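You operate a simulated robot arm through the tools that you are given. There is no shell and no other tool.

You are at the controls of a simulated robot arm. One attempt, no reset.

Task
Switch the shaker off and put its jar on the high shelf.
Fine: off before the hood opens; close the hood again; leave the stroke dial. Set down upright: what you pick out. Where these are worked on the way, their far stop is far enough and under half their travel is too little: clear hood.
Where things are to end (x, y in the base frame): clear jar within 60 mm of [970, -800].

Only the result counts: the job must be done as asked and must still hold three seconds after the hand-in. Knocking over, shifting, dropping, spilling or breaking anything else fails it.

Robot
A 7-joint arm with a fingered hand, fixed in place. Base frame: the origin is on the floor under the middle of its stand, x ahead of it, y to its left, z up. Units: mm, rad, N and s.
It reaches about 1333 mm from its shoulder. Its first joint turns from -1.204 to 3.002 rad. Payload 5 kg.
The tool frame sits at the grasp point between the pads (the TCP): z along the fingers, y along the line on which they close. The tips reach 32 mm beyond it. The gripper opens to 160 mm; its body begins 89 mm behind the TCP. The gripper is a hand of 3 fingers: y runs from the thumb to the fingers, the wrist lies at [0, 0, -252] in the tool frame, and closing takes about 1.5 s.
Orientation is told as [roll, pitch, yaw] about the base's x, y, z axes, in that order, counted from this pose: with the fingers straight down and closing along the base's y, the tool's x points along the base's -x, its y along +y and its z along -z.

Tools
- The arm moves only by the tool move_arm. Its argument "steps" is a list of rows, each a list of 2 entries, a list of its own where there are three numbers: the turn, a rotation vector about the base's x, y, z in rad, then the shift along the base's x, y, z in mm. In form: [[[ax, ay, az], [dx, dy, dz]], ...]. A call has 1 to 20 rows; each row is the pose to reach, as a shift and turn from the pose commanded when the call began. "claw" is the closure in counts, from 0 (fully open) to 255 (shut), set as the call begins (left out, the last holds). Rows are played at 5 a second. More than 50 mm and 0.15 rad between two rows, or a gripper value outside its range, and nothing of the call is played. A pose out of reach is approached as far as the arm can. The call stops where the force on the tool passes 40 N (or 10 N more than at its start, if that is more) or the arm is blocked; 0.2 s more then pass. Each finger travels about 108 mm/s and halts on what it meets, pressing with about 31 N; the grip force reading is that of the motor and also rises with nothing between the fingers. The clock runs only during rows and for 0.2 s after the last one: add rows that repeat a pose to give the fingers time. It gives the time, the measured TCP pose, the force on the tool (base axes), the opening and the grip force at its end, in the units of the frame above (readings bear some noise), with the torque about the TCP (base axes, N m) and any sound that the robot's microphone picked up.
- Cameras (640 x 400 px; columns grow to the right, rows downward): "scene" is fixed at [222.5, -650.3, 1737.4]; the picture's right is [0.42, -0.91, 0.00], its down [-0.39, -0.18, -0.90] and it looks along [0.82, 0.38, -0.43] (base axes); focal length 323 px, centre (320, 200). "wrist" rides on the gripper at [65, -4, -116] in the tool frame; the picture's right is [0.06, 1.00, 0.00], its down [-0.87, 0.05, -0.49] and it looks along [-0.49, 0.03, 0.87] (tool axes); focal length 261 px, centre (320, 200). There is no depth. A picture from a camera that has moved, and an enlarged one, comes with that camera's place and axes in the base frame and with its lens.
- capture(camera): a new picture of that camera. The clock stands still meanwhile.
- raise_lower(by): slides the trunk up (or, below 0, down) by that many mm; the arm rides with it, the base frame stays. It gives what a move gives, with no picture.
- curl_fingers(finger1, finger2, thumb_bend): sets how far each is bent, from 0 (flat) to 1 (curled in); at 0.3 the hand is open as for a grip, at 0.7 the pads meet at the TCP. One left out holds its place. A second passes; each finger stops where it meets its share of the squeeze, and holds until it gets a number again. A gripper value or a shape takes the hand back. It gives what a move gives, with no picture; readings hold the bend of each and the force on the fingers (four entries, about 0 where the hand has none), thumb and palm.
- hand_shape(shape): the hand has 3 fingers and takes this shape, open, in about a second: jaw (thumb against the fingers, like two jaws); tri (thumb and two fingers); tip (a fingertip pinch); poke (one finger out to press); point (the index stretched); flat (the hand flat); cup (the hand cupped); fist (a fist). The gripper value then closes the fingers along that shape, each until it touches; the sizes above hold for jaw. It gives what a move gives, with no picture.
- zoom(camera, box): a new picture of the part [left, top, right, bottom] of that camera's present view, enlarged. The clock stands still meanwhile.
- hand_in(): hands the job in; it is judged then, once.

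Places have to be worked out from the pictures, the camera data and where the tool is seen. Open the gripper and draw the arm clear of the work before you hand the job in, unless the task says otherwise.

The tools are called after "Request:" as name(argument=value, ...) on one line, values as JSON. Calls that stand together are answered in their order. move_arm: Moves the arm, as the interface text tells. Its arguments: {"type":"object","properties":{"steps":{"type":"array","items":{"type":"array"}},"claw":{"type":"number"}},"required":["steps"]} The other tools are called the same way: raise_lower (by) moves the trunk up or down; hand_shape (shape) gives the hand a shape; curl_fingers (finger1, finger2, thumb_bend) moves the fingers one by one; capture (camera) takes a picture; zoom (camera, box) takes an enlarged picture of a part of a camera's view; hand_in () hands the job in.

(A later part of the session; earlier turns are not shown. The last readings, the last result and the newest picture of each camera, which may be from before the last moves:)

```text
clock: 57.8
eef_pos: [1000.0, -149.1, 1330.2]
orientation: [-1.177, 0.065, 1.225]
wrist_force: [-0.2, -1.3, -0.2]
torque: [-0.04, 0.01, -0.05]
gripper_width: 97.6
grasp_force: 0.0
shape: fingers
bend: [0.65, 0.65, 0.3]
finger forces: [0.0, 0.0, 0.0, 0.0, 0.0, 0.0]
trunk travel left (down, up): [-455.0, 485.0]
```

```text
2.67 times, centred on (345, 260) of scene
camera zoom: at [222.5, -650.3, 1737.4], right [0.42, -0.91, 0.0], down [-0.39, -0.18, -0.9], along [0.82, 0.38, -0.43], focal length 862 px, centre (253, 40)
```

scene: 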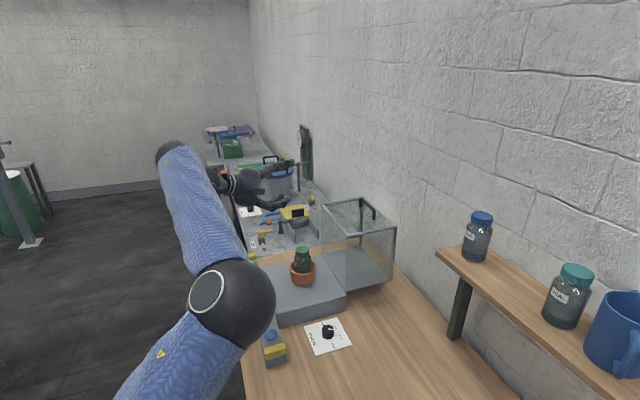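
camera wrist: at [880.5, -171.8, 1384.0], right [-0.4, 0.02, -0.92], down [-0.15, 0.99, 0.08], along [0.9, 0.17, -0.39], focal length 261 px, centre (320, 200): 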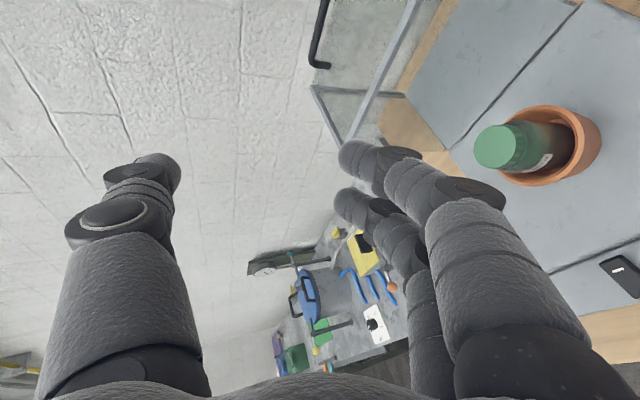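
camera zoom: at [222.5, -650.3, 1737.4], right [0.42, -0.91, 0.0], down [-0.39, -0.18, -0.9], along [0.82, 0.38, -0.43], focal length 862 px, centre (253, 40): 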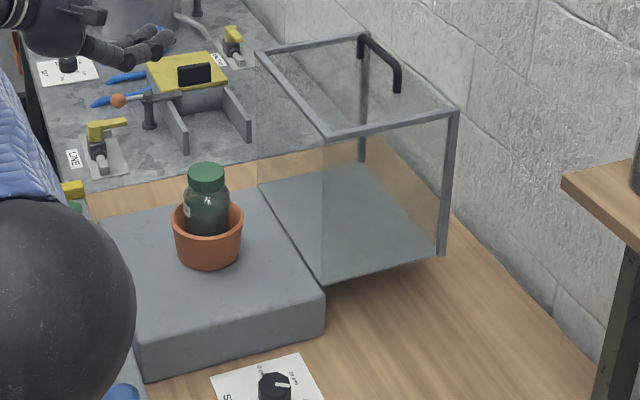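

Jar axis is at about (1088,-178), cap top z≈1067, body Ø≈64 mm, holder rim z≈996 Ø≈100 mm. I'll roll the hand 94° about its pointing axis so the fingers close horizontally, with an opening of ~110 mm.

Request:
move_arm(steps=[[[0.118, -0.046, -0.052], [0, 0, 0]], [[0.235, -0.092, -0.105], [0, 0, 0]], [[0.353, -0.138, -0.157], [0, 0, 0]], [[0.471, -0.184, -0.209], [0, 0, 0]], [[0.588, -0.23, -0.262], [0, 0, 0]], [[0.706, -0.276, -0.314], [0, 0, 0]], [[0.824, -0.322, -0.366], [0, 0, 0]], [[0.941, -0.368, -0.419], [0, 0, 0]], [[1.059, -0.414, -0.471], [0, 0, 0]], [[1.177, -0.46, -0.523], [0, 0, 0]], [[1.294, -0.506, -0.576], [0, 0, 0]], [[1.412, -0.552, -0.628], [0, 0, 0]], [[1.412, -0.552, -0.628], [0, 0, 0]]], claw=80)

Request:
capture(camera="wrist")

Request:
capture(camera="scene")

```text
clock: 60.6
eef_pos: [1001.2, -148.2, 1330.5]
orientation: [0.002, -1.18, -0.374]
wrist_force: [0.9, -0.5, -0.9]
torque: [-0.02, -0.03, 0.0]
gripper_width: 109.7
grasp_force: 0.1
shape: jaw
bend: [0.68, 0.68, 0.65]
finger forces: [0.1, 0.1, 0.1, 0.1, 0.0, 0.1]
trunk travel left (down, up): [-455.0, 485.0]
```

```text
taken
camera wrist: at [878.4, -105.5, 1314.9], right [0.34, 0.94, -0.06], down [-0.1, 0.09, 0.99], along [0.94, -0.33, 0.12], focal length 261 px, centre (320, 200)
```

wrist: 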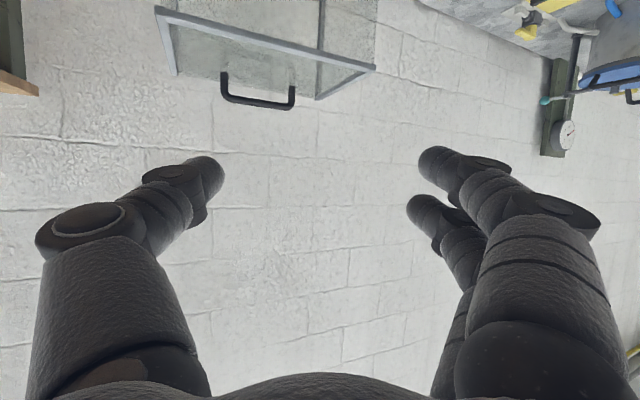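

```text
taken
```

scene: 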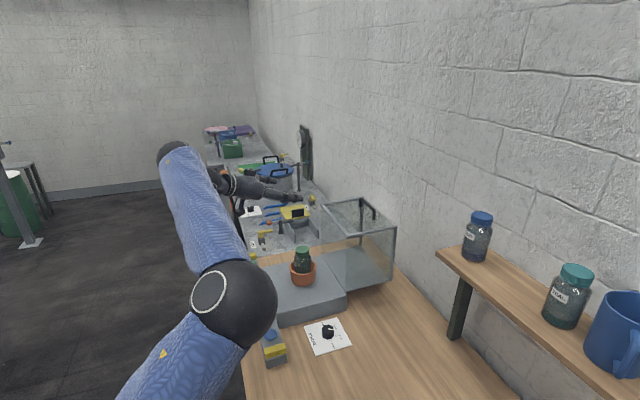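

The hand is now oriented for a horizontal grip (α≈22° downward, azimuth -21°). I'll descend to a pre-grasp pose about 130 mm short of the jar.

Request:
move_arm(steps=[[[0, 0, 0], [-5, 3, -42]], [[0, 0, 0], [-10, 6, -84]], [[0, 0, 0], [-15, 8, -126]], [[0, 0, 0], [-20, 11, -168]], [[0, 0, 0], [-23, 13, -210]], [[0, 0, 0], [-25, 14, -253]]])

Request:
capture(camera="wrist")

Request:
capture(camera="scene")

```text
clock: 62.0
eef_pos: [975.6, -132.4, 1077.6]
orientation: [0.002, -1.181, -0.372]
wrist_force: [-0.1, 0.3, -0.8]
torque: [0.0, 0.01, 0.03]
gripper_width: 109.7
grasp_force: 0.0
shape: jaw
bend: [0.68, 0.68, 0.65]
finger forces: [0.1, 0.0, 0.0, 0.0, 0.1, 0.0]
trunk travel left (down, up): [-455.0, 485.0]
```

```text
taken
camera wrist: at [853.7, -90.3, 1062.1], right [0.34, 0.94, -0.06], down [-0.1, 0.09, 0.99], along [0.94, -0.33, 0.12], focal length 261 px, centre (320, 200)
```

wrist: 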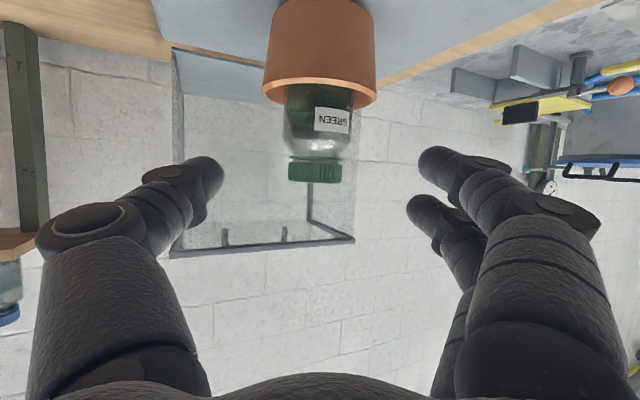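

```text
taken
```

scene: 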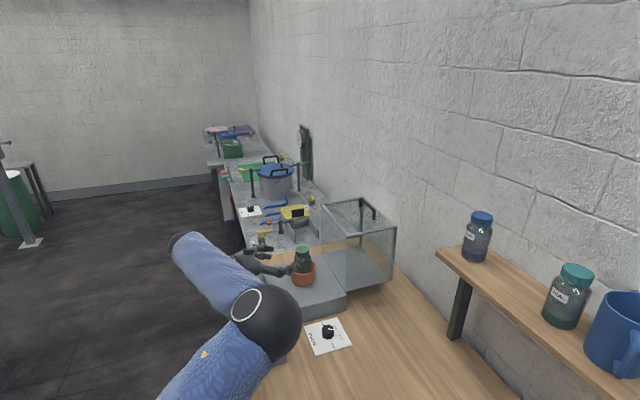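

The jar is centered between thumb and fingers. Advancing along the pointing axis to bring the TCP onto the jar axis at z≈1030.

Request:
move_arm(steps=[[[0, 0, 0], [26, -10.5, -11]], [[0, 0, 0], [52, -21, -22]], [[0, 0, 0], [76, -31, -32]], [[0, 0, 0], [96, -39, -41]], [[0, 0, 0], [112, -45.5, -47]], [[0, 0, 0], [112, -45.5, -47]]])

Request:
capture(camera="wrist")

Request:
zoom(camera="scene", box=[235, 220, 345, 310])

```text
clock: 63.4
eef_pos: [1088.2, -181.4, 1030.7]
orientation: [0.0, -1.181, -0.372]
wrist_force: [0.1, -0.2, 0.3]
torque: [-0.02, -0.01, 0.0]
gripper_width: 109.8
grasp_force: 0.0
shape: jaw
bend: [0.68, 0.68, 0.65]
finger forces: [0.0, 0.1, 0.1, 0.0, 0.0, 0.0]
trunk travel left (down, up): [-455.0, 485.0]
```

```text
taken
camera wrist: at [965.1, -137.2, 1015.0], right [0.34, 0.94, -0.06], down [-0.1, 0.1, 0.99], along [0.94, -0.33, 0.12], focal length 261 px, centre (320, 200)
```

wrist: 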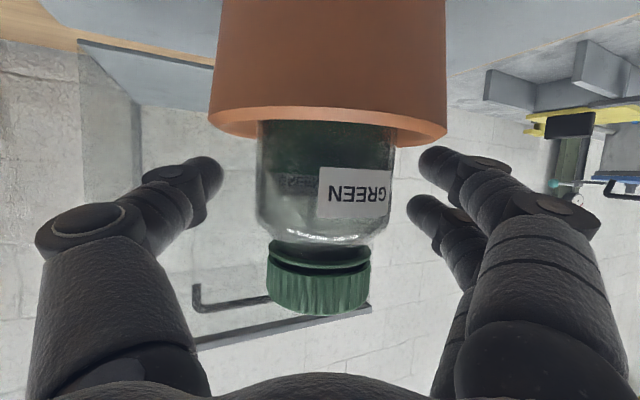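

```text
4.44 times, centred on (290, 265) of scene
camera zoom: at [222.5, -650.3, 1737.4], right [0.42, -0.91, 0.0], down [-0.39, -0.18, -0.9], along [0.82, 0.38, -0.43], focal length 1437 px, centre (453, -89)
```

zoom: 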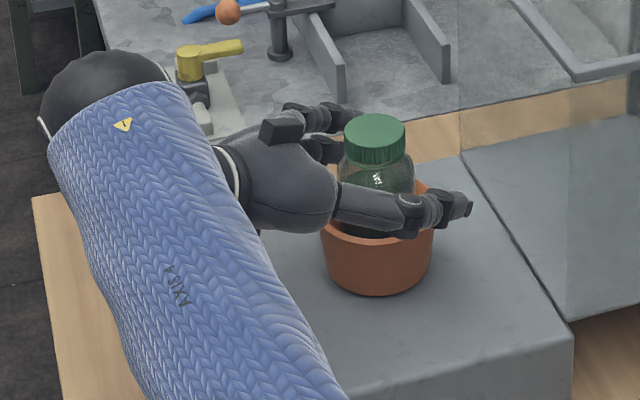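

The jar sits centered between the pads, with the fingers ~7 mm above the holder rim. Closing the grip.

Request:
move_arm(steps=[[[0, 0, 0], [0, 0, 0]], [[0, 0, 0], [0, 0, 0]], [[0, 0, 0], [0, 0, 0]], [[0, 0, 0], [0, 0, 0]], [[0, 0, 0], [0, 0, 0]], [[0, 0, 0], [0, 0, 0]], [[0, 0, 0], [0, 0, 0]]], claw=255)

Request:
capture(camera="wrist")

Request:
zoom(camera="scene", box=[235, 220, 345, 310])

```text
clock: 65.0
eef_pos: [1087.0, -180.9, 1031.1]
orientation: [0.004, -1.181, -0.377]
wrist_force: [5.3, -3.4, 11.6]
torque: [0.19, -0.18, 0.02]
gripper_width: 34.0
grasp_force: 31.1
shape: jaw
bend: [0.74, 0.73, 0.74]
finger forces: [11.9, 14.9, 0.1, 0.0, 24.1, 0.0]
trunk travel left (down, up): [-455.0, 485.0]
```

```text
taken
camera wrist: at [964.8, -137.6, 1015.8], right [0.34, 0.94, -0.06], down [-0.1, 0.09, 0.99], along [0.94, -0.33, 0.12], focal length 261 px, centre (320, 200)
```

wrist: 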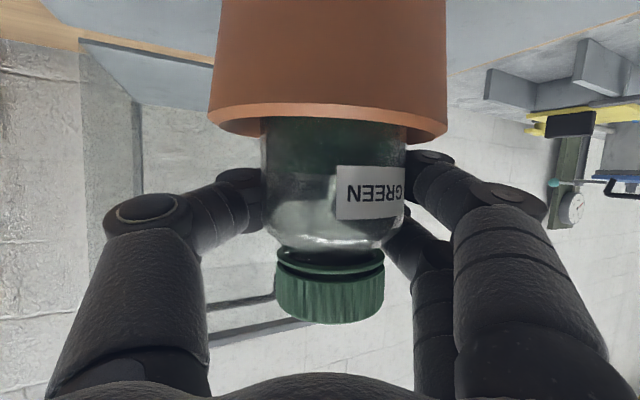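

```text
4.44 times, centred on (290, 265) of scene
camera zoom: at [222.5, -650.3, 1737.4], right [0.42, -0.91, 0.0], down [-0.39, -0.18, -0.9], along [0.82, 0.38, -0.43], focal length 1437 px, centre (453, -89)
```

zoom: 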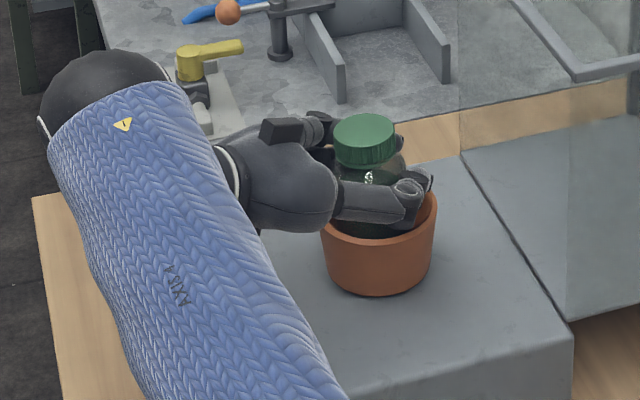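

The fingers wrapped behind the jar and pulled it back (wedge-like grip, 34 mm tip gap), which could squirt the jar toward the palm. I'll reopen and re-grip with the jar nearer the fingertips pads.

Request:
move_arm(steps=[[[0, 0, 0], [0, 0, 0]], [[0, 0, 0], [0, 0, 0]], [[0, 0, 0], [0, 0, 0]], [[0, 0, 0], [0, 0, 0]], [[0, 0, 0], [0, 0, 0]]], claw=80)

Request:
capture(camera="wrist")

Request:
zoom(camera="scene", box=[235, 220, 345, 310])

```text
clock: 66.2
eef_pos: [1088.5, -181.8, 1030.3]
orientation: [0.0, -1.181, -0.372]
wrist_force: [0.1, 0.1, -0.2]
torque: [0.02, 0.02, 0.03]
gripper_width: 109.4
grasp_force: 0.0
shape: jaw
bend: [0.68, 0.68, 0.65]
finger forces: [0.0, 0.0, 0.1, 0.0, 0.0, 0.1]
trunk travel left (down, up): [-455.0, 485.0]
```

```text
taken
camera wrist: at [965.2, -137.2, 1014.5], right [0.34, 0.94, -0.06], down [-0.1, 0.09, 0.99], along [0.94, -0.33, 0.12], focal length 261 px, centre (320, 200)
```

wrist: 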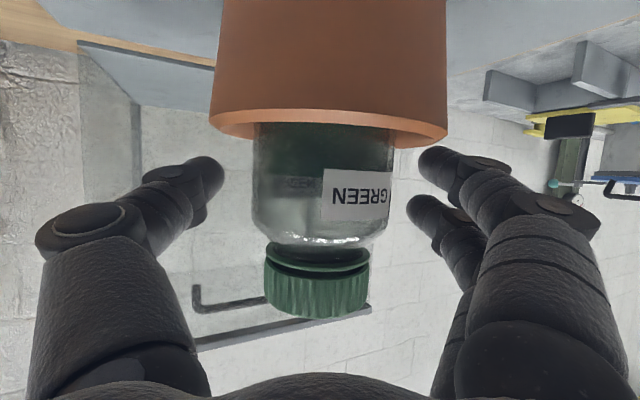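

```text
4.44 times, centred on (290, 265) of scene
camera zoom: at [222.5, -650.3, 1737.4], right [0.42, -0.91, 0.0], down [-0.39, -0.18, -0.9], along [0.82, 0.38, -0.43], focal length 1437 px, centre (453, -89)
```

zoom: 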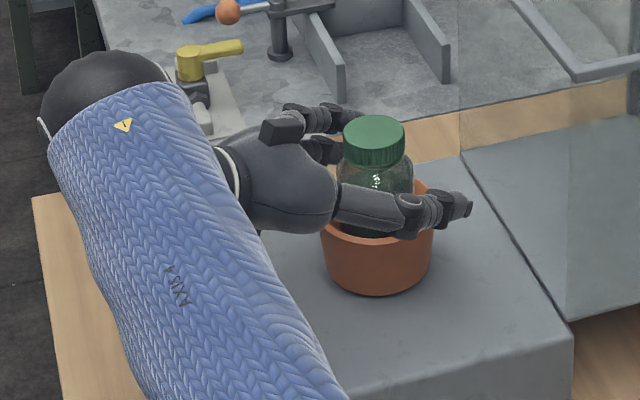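

The jar settled back upright in its holder. I'll retreat 15 mm along the pointing axis so the jar is held at the pads, then close again.

Request:
move_arm(steps=[[[0, 0, 0], [-6, 3.5, 1]], [[0, 0, 0], [-12.2, 7, 2]], [[0, 0, 0], [-12.2, 7, 2]]])

Request:
move_arm(steps=[[[0, 0, 0], [0, 0, 0]], [[0, 0, 0], [0, 0, 0]], [[0, 0, 0], [0, 0, 0]], [[0, 0, 0], [0, 0, 0]], [[0, 0, 0], [0, 0, 0]], [[0, 0, 0], [0, 0, 0]]], claw=255)

Request:
capture(camera="wrist")

Request:
zoom(camera="scene", box=[235, 220, 345, 310])

```text
clock: 67.0
eef_pos: [1076.4, -173.0, 1033.4]
orientation: [0.001, -1.18, -0.371]
wrist_force: [-0.5, 0.1, 0.9]
torque: [0.03, 0.01, 0.02]
gripper_width: 109.6
grasp_force: 0.0
shape: jaw
bend: [0.68, 0.68, 0.65]
finger forces: [0.0, 0.0, 0.1, 0.0, 0.1, 0.1]
trunk travel left (down, up): [-455.0, 485.0]
```

```text
clock: 68.4
eef_pos: [1077.0, -173.1, 1033.1]
orientation: [0.002, -1.181, -0.372]
wrist_force: [1.0, -1.3, 0.7]
torque: [0.02, -0.05, -0.01]
gripper_width: 49.9
grasp_force: 30.9
shape: jaw
bend: [0.73, 0.73, 0.7]
finger forces: [14.0, 11.3, 0.0, 0.1, 28.3, 0.1]
trunk travel left (down, up): [-455.0, 485.0]
```

```text
taken
camera wrist: at [953.3, -130.0, 1017.1], right [0.34, 0.94, -0.06], down [-0.1, 0.09, 0.99], along [0.94, -0.33, 0.12], focal length 261 px, centre (320, 200)
```

wrist: 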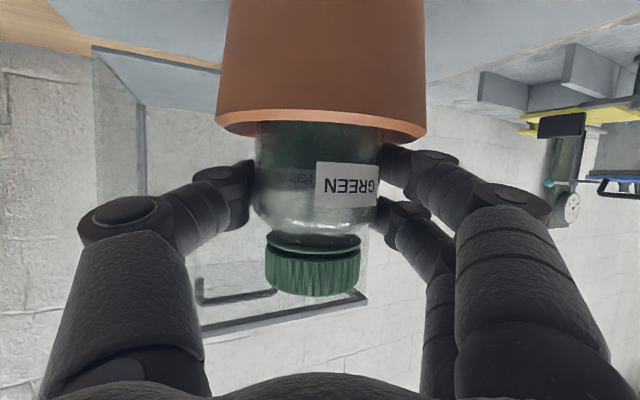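

```text
4.44 times, centred on (290, 265) of scene
camera zoom: at [222.5, -650.3, 1737.4], right [0.42, -0.91, 0.0], down [-0.39, -0.18, -0.9], along [0.82, 0.38, -0.43], focal length 1437 px, centre (453, -89)
```

zoom: 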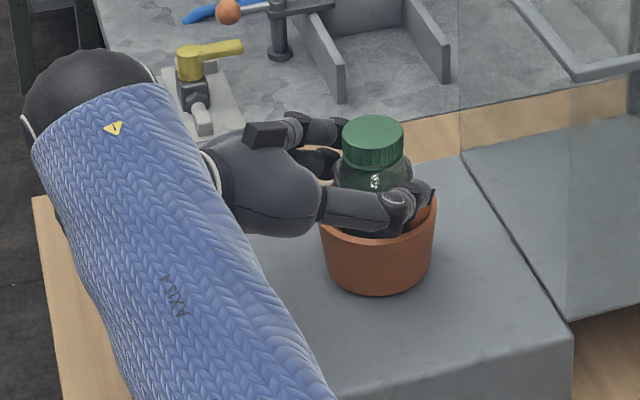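

A balanced grip with small net force. Lift slowly straight up and check that only the jar moves.

Request:
move_arm(steps=[[[0, 0, 0], [0, 0, 4]], [[0, 0, 0], [0, 0, 10]], [[0, 0, 0], [0, 0, 18]], [[0, 0, 0], [0, 0, 26]], [[0, 0, 0], [0, 0, 34]]])

Request:
capture(camera="wrist")

Request:
zoom(camera="scene", box=[235, 220, 345, 310])

```text
clock: 69.6
eef_pos: [1077.3, -173.0, 1066.3]
orientation: [0.0, -1.178, -0.371]
wrist_force: [-0.3, -0.3, -3.4]
torque: [0.01, 0.01, -0.01]
gripper_width: 50.1
grasp_force: 30.6
shape: jaw
bend: [0.73, 0.73, 0.7]
finger forces: [13.9, 10.5, 0.0, 0.1, 27.9, 0.0]
trunk travel left (down, up): [-455.0, 485.0]
```

```text
taken
camera wrist: at [953.4, -130.0, 1051.0], right [0.34, 0.94, -0.06], down [-0.1, 0.1, 0.99], along [0.94, -0.33, 0.12], focal length 261 px, centre (320, 200)
```

wrist: 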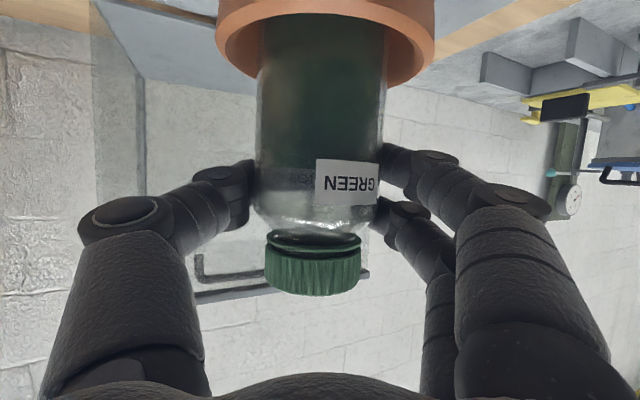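

```text
4.44 times, centred on (290, 265) of scene
camera zoom: at [222.5, -650.3, 1737.4], right [0.42, -0.91, 0.0], down [-0.39, -0.18, -0.9], along [0.82, 0.38, -0.43], focal length 1437 px, centre (453, -89)
```

zoom: 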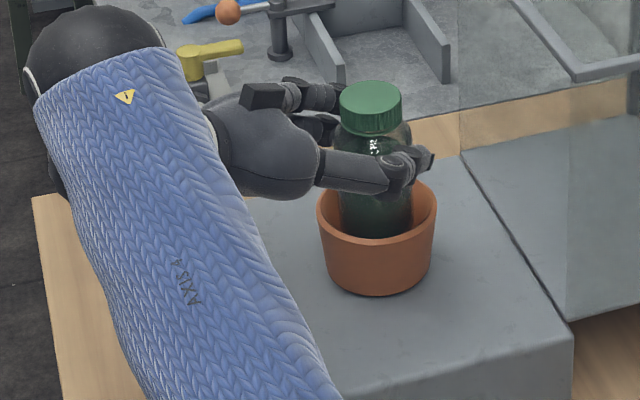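

Only the jar moves (3.4 N weight), holder stays put. I'll raise the trunk 200 mm to lift the jar straight out, which also raises the shoulder for the shelf reach.

Request:
raise_lower(by=200)

Request:
capture(camera="scene")

Request:
capture(camera="wrist")

```text
clock: 71.8
eef_pos: [1076.5, -173.0, 1265.6]
orientation: [-0.001, -1.181, -0.372]
wrist_force: [0.3, 0.0, -3.6]
torque: [0.03, -0.02, -0.03]
gripper_width: 49.9
grasp_force: 31.3
shape: jaw
bend: [0.73, 0.73, 0.7]
finger forces: [14.0, 10.4, 0.0, 0.0, 27.8, 0.0]
trunk travel left (down, up): [-655.0, 285.0]
```

```text
taken
```

scene: 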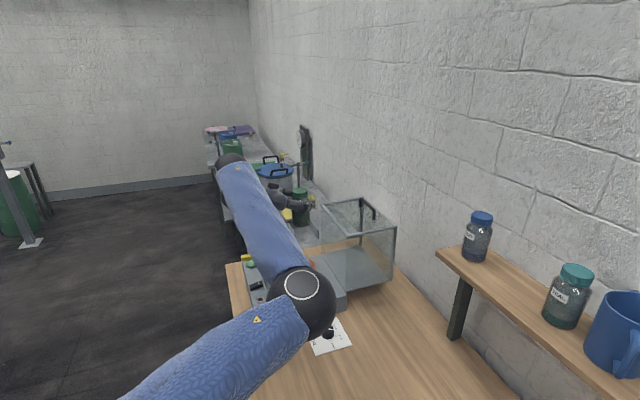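

```text
taken
camera wrist: at [953.8, -130.0, 1250.6], right [0.34, 0.94, -0.06], down [-0.09, 0.09, 0.99], along [0.94, -0.33, 0.12], focal length 261 px, centre (320, 200)
```

wrist: 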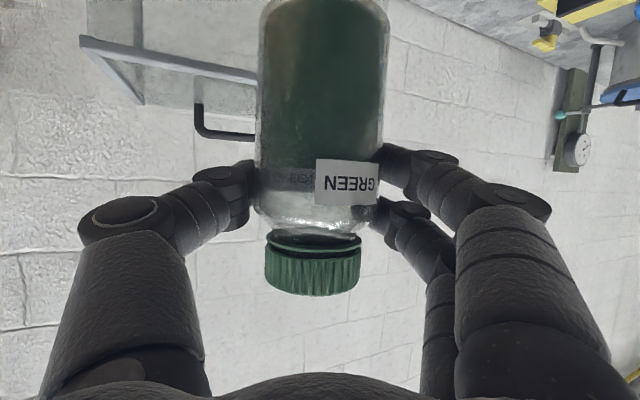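

The jar is out and upright. Next I back away toward the robot and up before swinging to the shelf.

Request:
move_arm(steps=[[[0, 0, 0], [-15, 2, 20]], [[0, 0, 0], [-35, 5, 40]], [[0, 0, 0], [-55, 7.5, 62]], [[0, 0, 0], [-78, 10.5, 84]], [[0, 0, 0], [-100, 13.5, 106]], [[0, 0, 0], [-118, 16, 124]], [[0, 0, 0], [-129, 17.5, 134]]])

Request:
capture(camera="scene")

Request:
capture(camera="wrist")

```text
clock: 73.4
eef_pos: [946.7, -156.0, 1403.4]
orientation: [0.002, -1.18, -0.372]
wrist_force: [0.2, 0.1, -3.4]
torque: [0.01, 0.03, 0.01]
gripper_width: 49.7
grasp_force: 31.7
shape: jaw
bend: [0.73, 0.73, 0.7]
finger forces: [13.8, 10.8, 0.1, 0.0, 27.7, 0.0]
trunk travel left (down, up): [-655.0, 285.0]
```

```text
taken
```

scene: 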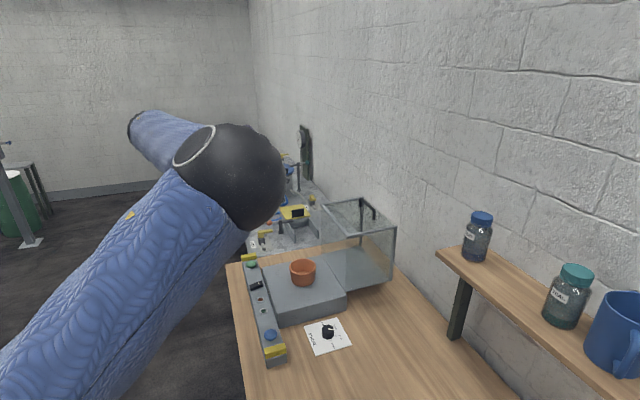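

```text
taken
camera wrist: at [824.2, -111.8, 1386.2], right [0.34, 0.94, -0.06], down [-0.1, 0.09, 0.99], along [0.94, -0.33, 0.12], focal length 261 px, centre (320, 200)
```

wrist: 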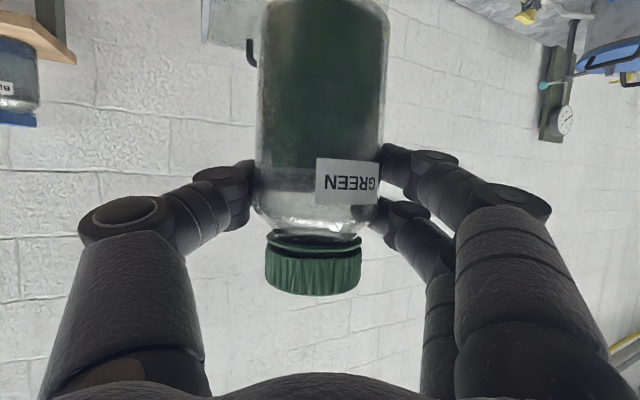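

Clear of everything. Now swing toward the shelf, keeping ~160 mm in front of the target spot, while turning the hand to azimuth about -42°.

Request:
move_arm(steps=[[[0, 0, -0.026], [-8, -37, 1]], [[0, 0, -0.053], [-16, -75, 2]], [[0, 0, -0.079], [-24, -112, 4]], [[0, 0, -0.106], [-33, -149, 5]], [[0, 0, -0.132], [-41, -186, 6]], [[0, 0, -0.159], [-49, -224, 7]], [[0, 0, -0.185], [-57, -261, 8]], [[0, 0, -0.211], [-65, -298, 10]], [[0, 0, -0.238], [-73, -336, 11]], [[0, 0, -0.264], [-81, -373, 12]], [[0, 0, -0.291], [-90, -410, 13]], [[0, 0, -0.317], [-98, -447, 14]], [[0, 0, -0.344], [-106, -485, 16]], [[0, 0, -0.37], [-114, -522, 17]]])

Request:
capture(camera="scene")

Request:
capture(camera="wrist")

```text
clock: 76.4
eef_pos: [833.5, -681.4, 1417.4]
orientation: [0.004, -1.179, -0.744]
wrist_force: [-1.2, -0.6, -2.3]
torque: [0.04, 0.02, -0.01]
gripper_width: 49.7
grasp_force: 31.2
shape: jaw
bend: [0.73, 0.74, 0.7]
finger forces: [14.1, 10.6, 0.0, 0.0, 28.1, 0.0]
trunk travel left (down, up): [-655.0, 285.0]
```

```text
taken
```

scene: 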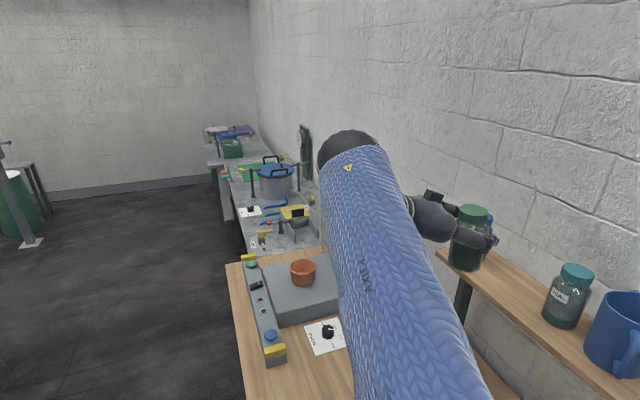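

```text
taken
camera wrist: at [733.9, -595.7, 1402.1], right [0.66, 0.75, -0.06], down [-0.05, 0.12, 0.99], along [0.75, -0.65, 0.12], focal length 261 px, centre (320, 200)
```

wrist: 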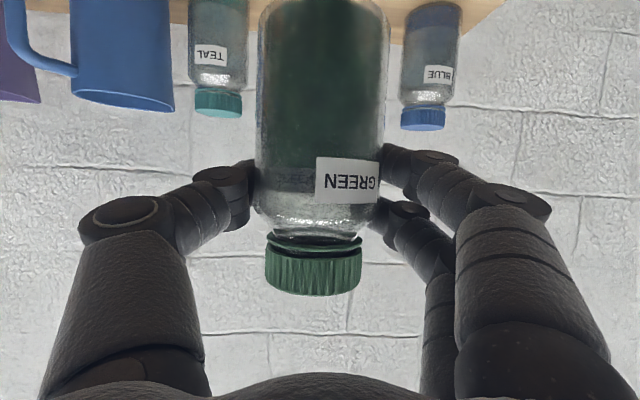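

The wrist camera faces the shelf. Triangulating with the scene camera puts the blue jar at n≈1260, e1≈240 and the teal jar at n≈1258, e1≈-4, shelf top z≈1216; the target lies midway. I'll zoom to check the shelf edges.

Request:
zoom(camera="wrist", box=[380, 0, 540, 100])

Request:
zoom(camera="wrist", box=[160, 0, 300, 100])

Request:
zoom(camera="scene", box=[400, 170, 640, 400])

```text
4.00 times, centred on (460, 50) of wrist
camera zoom: at [733.9, -595.7, 1402.1], right [0.66, 0.75, -0.06], down [-0.05, 0.12, 0.99], along [0.75, -0.65, 0.12], focal length 1043 px, centre (-240, 800)
```

zoom: 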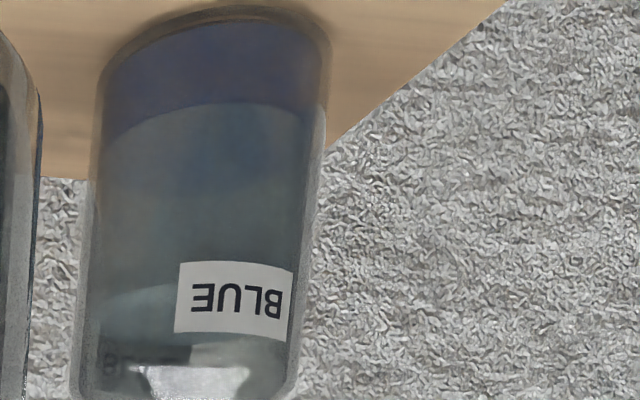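

```text
4.00 times, centred on (230, 50) of wrist
camera zoom: at [733.9, -595.7, 1402.1], right [0.66, 0.75, -0.06], down [-0.05, 0.12, 0.99], along [0.75, -0.65, 0.12], focal length 1043 px, centre (680, 800)
```

zoom: 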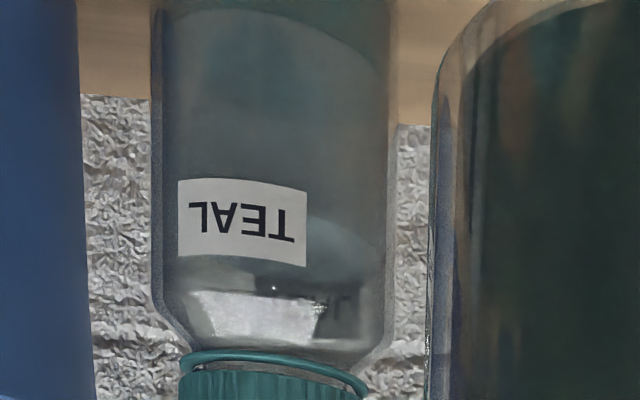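

```text
1.74 times, centred on (520, 285) of scene
camera zoom: at [222.5, -650.3, 1737.4], right [0.42, -0.91, 0.0], down [-0.39, -0.18, -0.9], along [0.82, 0.38, -0.43], focal length 562 px, centre (-28, 52)
```

zoom: 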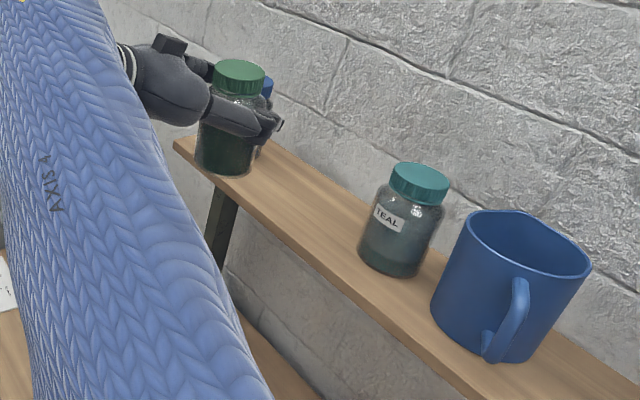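

Shelf spans n≈1184–1339; neighbours are ~122 mm to each side of the target, so the middle is free. I'll move forward over the target at a height where fingers pass above the neighbouring caps.

Request:
move_arm(steps=[[[0, 0, 0], [21, -18, -2]], [[0, 0, 0], [44, -38, -4]], [[0, 0, 0], [67, -58, -8]], [[0, 0, 0], [90, -79, -12]], [[0, 0, 0], [110, -97, -16]], [[0, 0, 0], [127, -111.6, -20]], [[0, 0, 0], [127, -111.6, -20]]])

Request:
capture(camera="scene")

Request:
capture(camera="wrist")

```text
clock: 78.0
eef_pos: [960.0, -789.0, 1400.7]
orientation: [0.003, -1.18, -0.743]
wrist_force: [-0.3, 0.3, -3.4]
torque: [0.02, 0.02, -0.02]
gripper_width: 49.3
grasp_force: 30.7
shape: jaw
bend: [0.73, 0.74, 0.7]
finger forces: [13.8, 10.9, 0.0, 0.0, 27.4, 0.0]
trunk travel left (down, up): [-655.0, 285.0]
```

```text
taken
```

scene: 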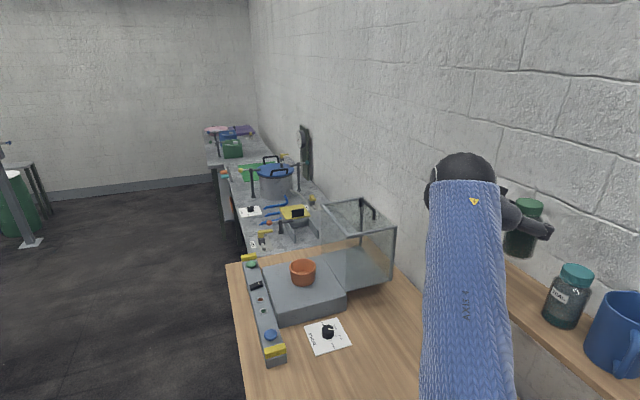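

```text
taken
camera wrist: at [861.0, -703.9, 1383.2], right [0.66, 0.75, -0.06], down [-0.06, 0.12, 0.99], along [0.75, -0.65, 0.12], focal length 261 px, centre (320, 200)
```

wrist: 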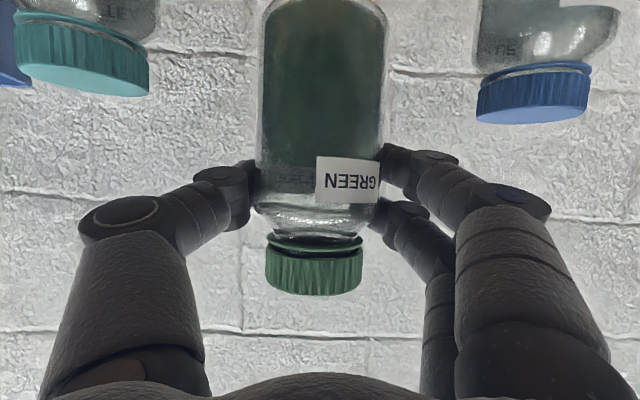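

The jar axis is at about (971,-798), centered between neighbours. Lower it to just above the shelf.

Request:
move_arm(steps=[[[0, 0, 0], [0, 0, -20]], [[0, 0, 0], [0, 0, -40]], [[0, 0, 0], [0, 0, -60]], [[0, 0, 0], [0, 0, -75]], [[0, 0, 0], [0, 0, -83]], [[0, 0, 0], [0, 0, -83]]])

Request:
zoom(camera="scene", box=[480, 180, 600, 330])

Request:
capture(camera="wrist")

```text
clock: 79.4
eef_pos: [960.2, -789.8, 1315.3]
orientation: [0.0, -1.179, -0.741]
wrist_force: [0.9, 0.3, -3.0]
torque: [0.04, 0.01, -0.01]
gripper_width: 49.1
grasp_force: 30.8
shape: jaw
bend: [0.73, 0.74, 0.7]
finger forces: [13.8, 10.8, 0.1, 0.0, 27.3, 0.0]
trunk travel left (down, up): [-655.0, 285.0]
```

```text
2.67 times, centred on (540, 255) of scene
camera zoom: at [222.5, -650.3, 1737.4], right [0.42, -0.91, 0.0], down [-0.39, -0.18, -0.9], along [0.82, 0.38, -0.43], focal length 862 px, centre (-267, 53)
```

zoom: 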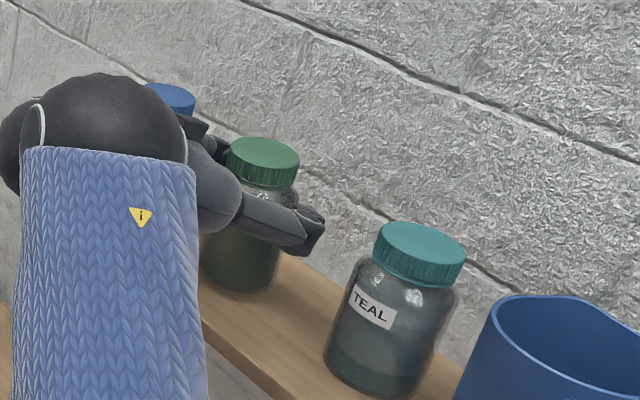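

```text
taken
camera wrist: at [861.3, -704.2, 1299.1], right [0.66, 0.75, -0.06], down [-0.05, 0.12, 0.99], along [0.75, -0.65, 0.12], focal length 261 px, centre (320, 200)
```

wrist: 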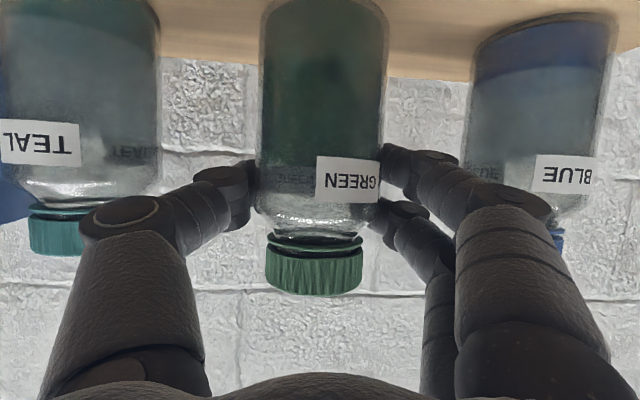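

Not yet in contact (-3 N weight). Lower in small steps and watch the vertical force.

Request:
move_arm(steps=[[[0, 0, 0], [0, 0, -2]], [[0, 0, 0], [0, 0, -4]], [[0, 0, 0], [0, 0, -6]], [[0, 0, 0], [0, 0, -6]]])

```text
clock: 80.4
eef_pos: [960.6, -789.1, 1308.4]
orientation: [0.002, -1.182, -0.741]
wrist_force: [-0.3, 0.4, -2.8]
torque: [0.03, 0.03, -0.03]
gripper_width: 49.2
grasp_force: 31.2
shape: jaw
bend: [0.73, 0.74, 0.7]
finger forces: [13.8, 10.9, 0.0, 0.0, 27.3, 0.0]
trunk travel left (down, up): [-655.0, 285.0]
```

No contact yet at z≈1309; continue in small steps.

Request:
move_arm(steps=[[[0, 0, 0], [0, 0, -1.5]], [[0, 0, 0], [0, 0, -3]], [[0, 0, 0], [0, 0, -3]]])

```text
clock: 81.2
eef_pos: [960.6, -788.7, 1305.3]
orientation: [0.0, -1.179, -0.74]
wrist_force: [0.2, -0.7, 1.1]
torque: [0.01, -0.03, 0.04]
gripper_width: 49.5
grasp_force: 31.0
shape: jaw
bend: [0.73, 0.74, 0.7]
finger forces: [13.6, 12.2, 0.0, 0.0, 27.6, 0.0]
trunk travel left (down, up): [-655.0, 285.0]
```

The vertical force flipped to +1 N: the jar is touching the shelf. One more millimetre to seat it, then a picture.

Request:
move_arm(steps=[[[0, 0, 0], [0, 0, -1]], [[0, 0, 0], [0, 0, -1]]])

Request:
capture(camera="wrist")

Request:
zoom(camera="scene", box=[480, 180, 600, 330])

```text
clock: 81.8
eef_pos: [960.6, -789.7, 1306.4]
orientation: [0.003, -1.18, -0.745]
wrist_force: [2.1, -2.3, 4.2]
torque: [0.01, -0.05, -0.02]
gripper_width: 49.2
grasp_force: 31.2
shape: jaw
bend: [0.74, 0.74, 0.7]
finger forces: [14.0, 13.4, 0.1, 0.1, 28.1, 0.0]
trunk travel left (down, up): [-655.0, 285.0]
```

```text
taken
camera wrist: at [861.4, -704.1, 1289.4], right [0.66, 0.75, -0.06], down [-0.06, 0.12, 0.99], along [0.75, -0.65, 0.12], focal length 261 px, centre (320, 200)
```

wrist: 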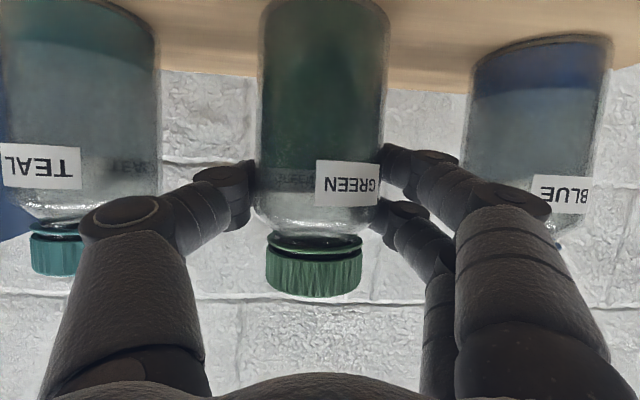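

```text
2.67 times, centred on (540, 255) of scene
camera zoom: at [222.5, -650.3, 1737.4], right [0.42, -0.91, 0.0], down [-0.39, -0.18, -0.9], along [0.82, 0.38, -0.43], focal length 862 px, centre (-267, 53)
```

zoom: 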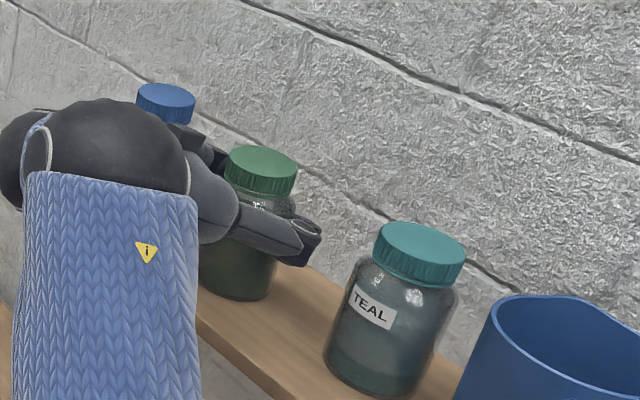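

The jar is seated on the shelf. Open the fingers just enough (≈12 mm each side) to release without touching the neighbours.

Request:
move_arm(steps=[[[0, 0, 0], [0, 0, 0.5]], [[0, 0, 0], [0, 0, 1]], [[0, 0, 0], [0, 0, 1]], [[0, 0, 0], [0, 0, 1]]], claw=135)

Request:
capture(camera="wrist")

Request:
zoom(camera="scene", box=[480, 180, 600, 330])

```text
clock: 82.8
eef_pos: [960.5, -789.9, 1305.6]
orientation: [0.001, -1.179, -0.742]
wrist_force: [-1.2, -0.2, -0.5]
torque: [-0.01, -0.01, -0.01]
gripper_width: 74.8
grasp_force: 0.0
shape: jaw
bend: [0.73, 0.73, 0.7]
finger forces: [0.1, 0.0, 0.0, 0.0, 0.0, 0.0]
trunk travel left (down, up): [-655.0, 285.0]
```

```text
taken
camera wrist: at [861.5, -704.1, 1290.1], right [0.66, 0.75, -0.06], down [-0.05, 0.12, 0.99], along [0.75, -0.65, 0.12], focal length 261 px, centre (320, 200)
```

wrist: 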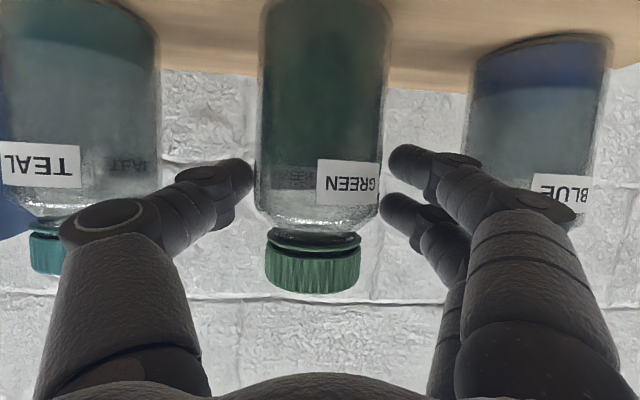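

```text
2.67 times, centred on (540, 255) of scene
camera zoom: at [222.5, -650.3, 1737.4], right [0.42, -0.91, 0.0], down [-0.39, -0.18, -0.9], along [0.82, 0.38, -0.43], focal length 862 px, centre (-267, 53)
```

zoom: 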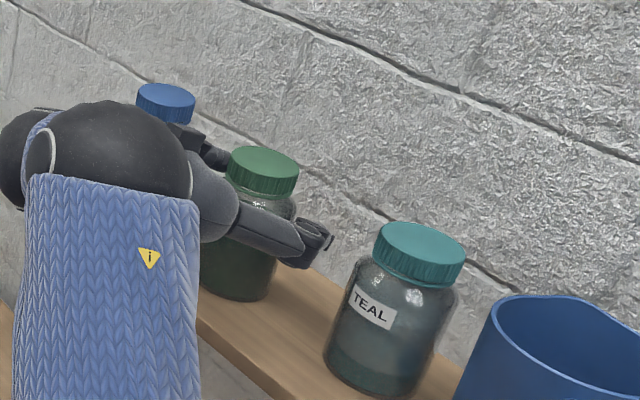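

The jar stands free. I'll open ~6 mm more per side and withdraw along the pointing axis.

Request:
move_arm(steps=[[[0, 0, 0], [0, 0, 0]], [[0, 0, 0], [0, 0, 0]], [[0, 0, 0], [-10, 9, 5.5]], [[0, 0, 0], [-22, 20, 12]], [[0, 0, 0], [-36, 33, 20]], [[0, 0, 0], [-52, 48, 29]], [[0, 0, 0], [-72, 66, 40]], [[0, 0, 0], [-96, 88, 54]]], claw=115)

Request:
capture(camera="wrist")

Request:
capture(camera="scene")

```text
clock: 84.8
eef_pos: [871.2, -693.6, 1201.2]
orientation: [-0.145, -1.016, -0.598]
wrist_force: [-0.3, -0.8, 0.6]
torque: [0.0, -0.04, 0.06]
gripper_width: 87.5
grasp_force: 0.2
shape: jaw
bend: [0.72, 0.72, 0.7]
finger forces: [0.0, 0.0, 0.1, 0.0, 0.0, 0.0]
trunk travel left (down, up): [-655.0, 285.0]
stopped in row 8: the arm was blocked; the commanded pose is now the measured one
```

```text
taken
camera wrist: at [771.2, -608.1, 1207.5], right [0.63, 0.77, -0.13], down [0.11, 0.07, 0.99], along [0.77, -0.64, -0.04], focal length 261 px, centre (320, 200)
```

wrist: 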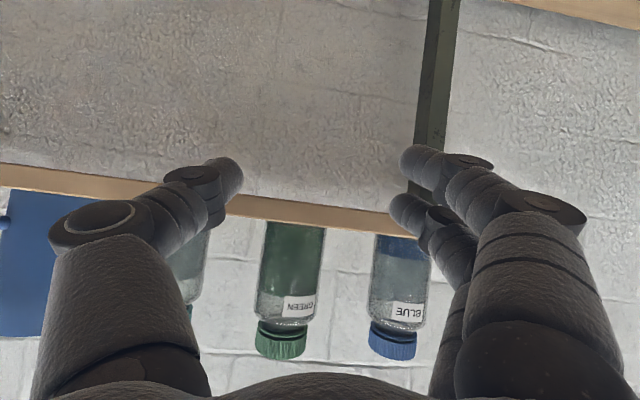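

```text
taken
```

scene: 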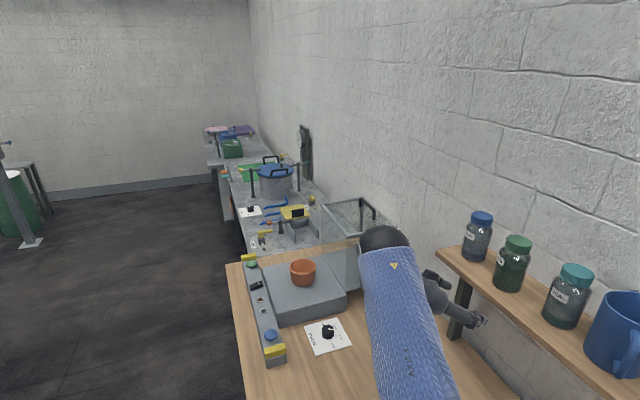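

The arm drifted down during retreat (a joint limit, probably the first joint), but the green, blue and teal jars all stand upright and nothing was touched. I'll move away from the shelf to the left and up.

Request:
move_arm(steps=[[[0, 0, 0], [0, 25, 16]], [[0, 0, 0], [2, 55, 35]], [[0, 0, 0], [4, 90, 57]], [[0, 0, 0], [6, 126, 80]], [[0, 0, 0], [8, 162, 103]], [[0, 0, 0], [10, 198, 126]], [[0, 0, 0], [13, 234, 149]]])

Request:
capture(camera="scene")

Request:
zoom(camera="scene", box=[430, 190, 640, 400])

```text
clock: 86.4
eef_pos: [886.9, -454.3, 1350.5]
orientation: [-0.153, -1.018, -0.59]
wrist_force: [1.1, 0.1, 0.5]
torque: [0.01, 0.02, -0.03]
gripper_width: 87.4
grasp_force: 0.0
shape: jaw
bend: [0.72, 0.72, 0.7]
finger forces: [0.0, 0.1, 0.0, 0.0, 0.0, 0.0]
trunk travel left (down, up): [-655.0, 285.0]
```

```text
taken
```

scene: 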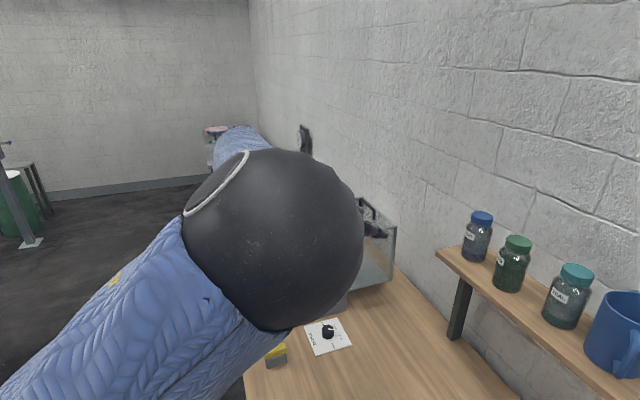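

```text
1.90 times, centred on (535, 295) of scene
camera zoom: at [222.5, -650.3, 1737.4], right [0.42, -0.91, 0.0], down [-0.39, -0.18, -0.9], along [0.82, 0.38, -0.43], focal length 616 px, centre (-90, 19)
```

zoom: 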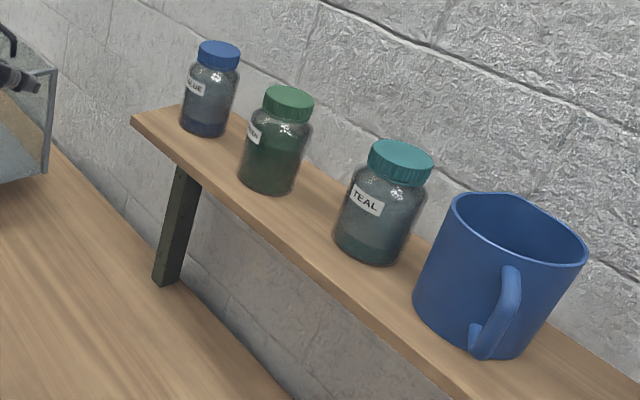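

The green jar stands upright between its neighbours at about (973,-804). Now to close the hood, I'll return the hand to the handle-gripping orientation (thumb up) while moving to a staging point above the shaker.

Request:
move_arm(steps=[[[-0.0973, 0.0512, 0.0791], [5, 21, 6]], [[-0.1946, 0.1023, 0.1582], [10, 42, 11]], [[-0.2919, 0.1535, 0.2372], [15, 63, 16]], [[-0.3892, 0.2046, 0.3163], [20, 84, 22]], [[-0.4865, 0.2558, 0.3954], [25, 105, 27]], [[-0.5838, 0.3069, 0.4745], [30, 126, 32]], [[-0.6812, 0.3581, 0.5535], [34, 147, 38]], [[-0.7785, 0.4092, 0.6326], [39, 168, 43]], [[-0.8758, 0.4604, 0.7117], [44, 190, 48]], [[-0.9731, 0.5115, 0.7908], [49, 211, 54]], [[-1.0704, 0.5627, 0.8698], [54, 232, 59]], [[-1.1677, 0.6138, 0.9489], [59, 253, 65]], [[-1.265, 0.665, 1.028], [63, 274, 70]]])

Request:
capture(camera="scene")

Request:
capture(camera="wrist")

```text
clock: 89.2
eef_pos: [949.2, -182.2, 1421.7]
orientation: [-1.175, 0.066, 1.223]
wrist_force: [0.0, 0.2, 0.1]
torque: [-0.01, -0.02, -0.01]
gripper_width: 87.6
grasp_force: 0.1
shape: jaw
bend: [0.72, 0.72, 0.7]
finger forces: [0.1, 0.0, 0.0, 0.1, 0.1, 0.1]
trunk travel left (down, up): [-655.0, 285.0]
```

```text
taken
```

scene: 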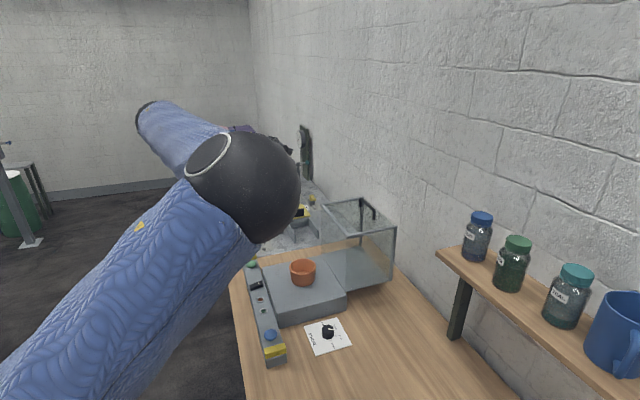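

```text
taken
camera wrist: at [831.3, -204.0, 1474.7], right [-0.4, 0.01, -0.91], down [-0.15, 0.99, 0.08], along [0.9, 0.17, -0.4], focal length 261 px, centre (320, 200)
```

wrist: 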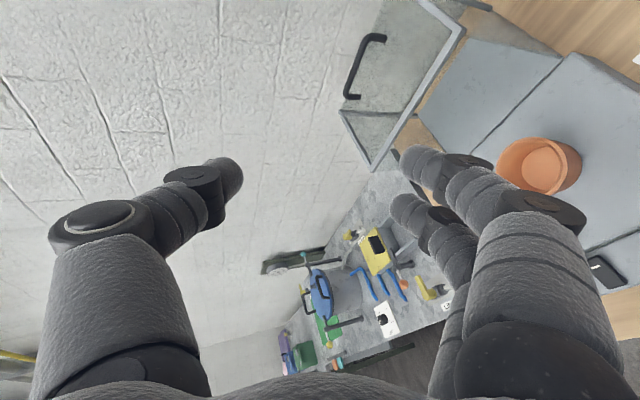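

Orientation is restored. Set the fingers to the same opening used when withdrawing, then lower the trunk 200 mm to replicate the earlier reach geometry.

Request:
curl_fingers(finger1=0.65, finger2=0.65, thumb_bend=0.3)

Request:
raise_lower(by=-200)

Request:
capture(camera="scene")

```text
clock: 90.2
eef_pos: [949.6, -181.3, 1421.2]
orientation: [-1.176, 0.065, 1.223]
wrist_force: [0.2, -0.4, -0.5]
torque: [-0.03, -0.02, 0.01]
gripper_width: 98.1
grasp_force: 0.0
shape: fingers
bend: [0.65, 0.65, 0.3]
finger forces: [0.0, 0.1, 0.0, 0.0, 0.1, 0.0]
trunk travel left (down, up): [-655.0, 285.0]
```

```text
clock: 92.4
eef_pos: [949.3, -181.9, 1221.3]
orientation: [-1.174, 0.064, 1.222]
wrist_force: [1.1, -0.2, 1.0]
torque: [-0.01, 0.02, 0.01]
gripper_width: 97.5
grasp_force: 0.1
shape: fingers
bend: [0.65, 0.65, 0.3]
finger forces: [0.0, 0.0, 0.1, 0.0, 0.0, 0.0]
trunk travel left (down, up): [-455.0, 485.0]
```

```text
taken
```

scene: 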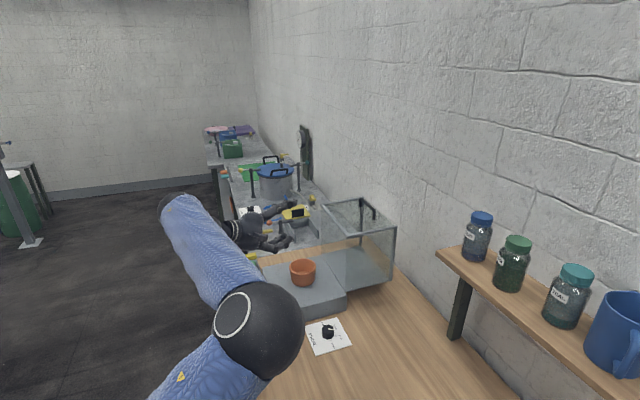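

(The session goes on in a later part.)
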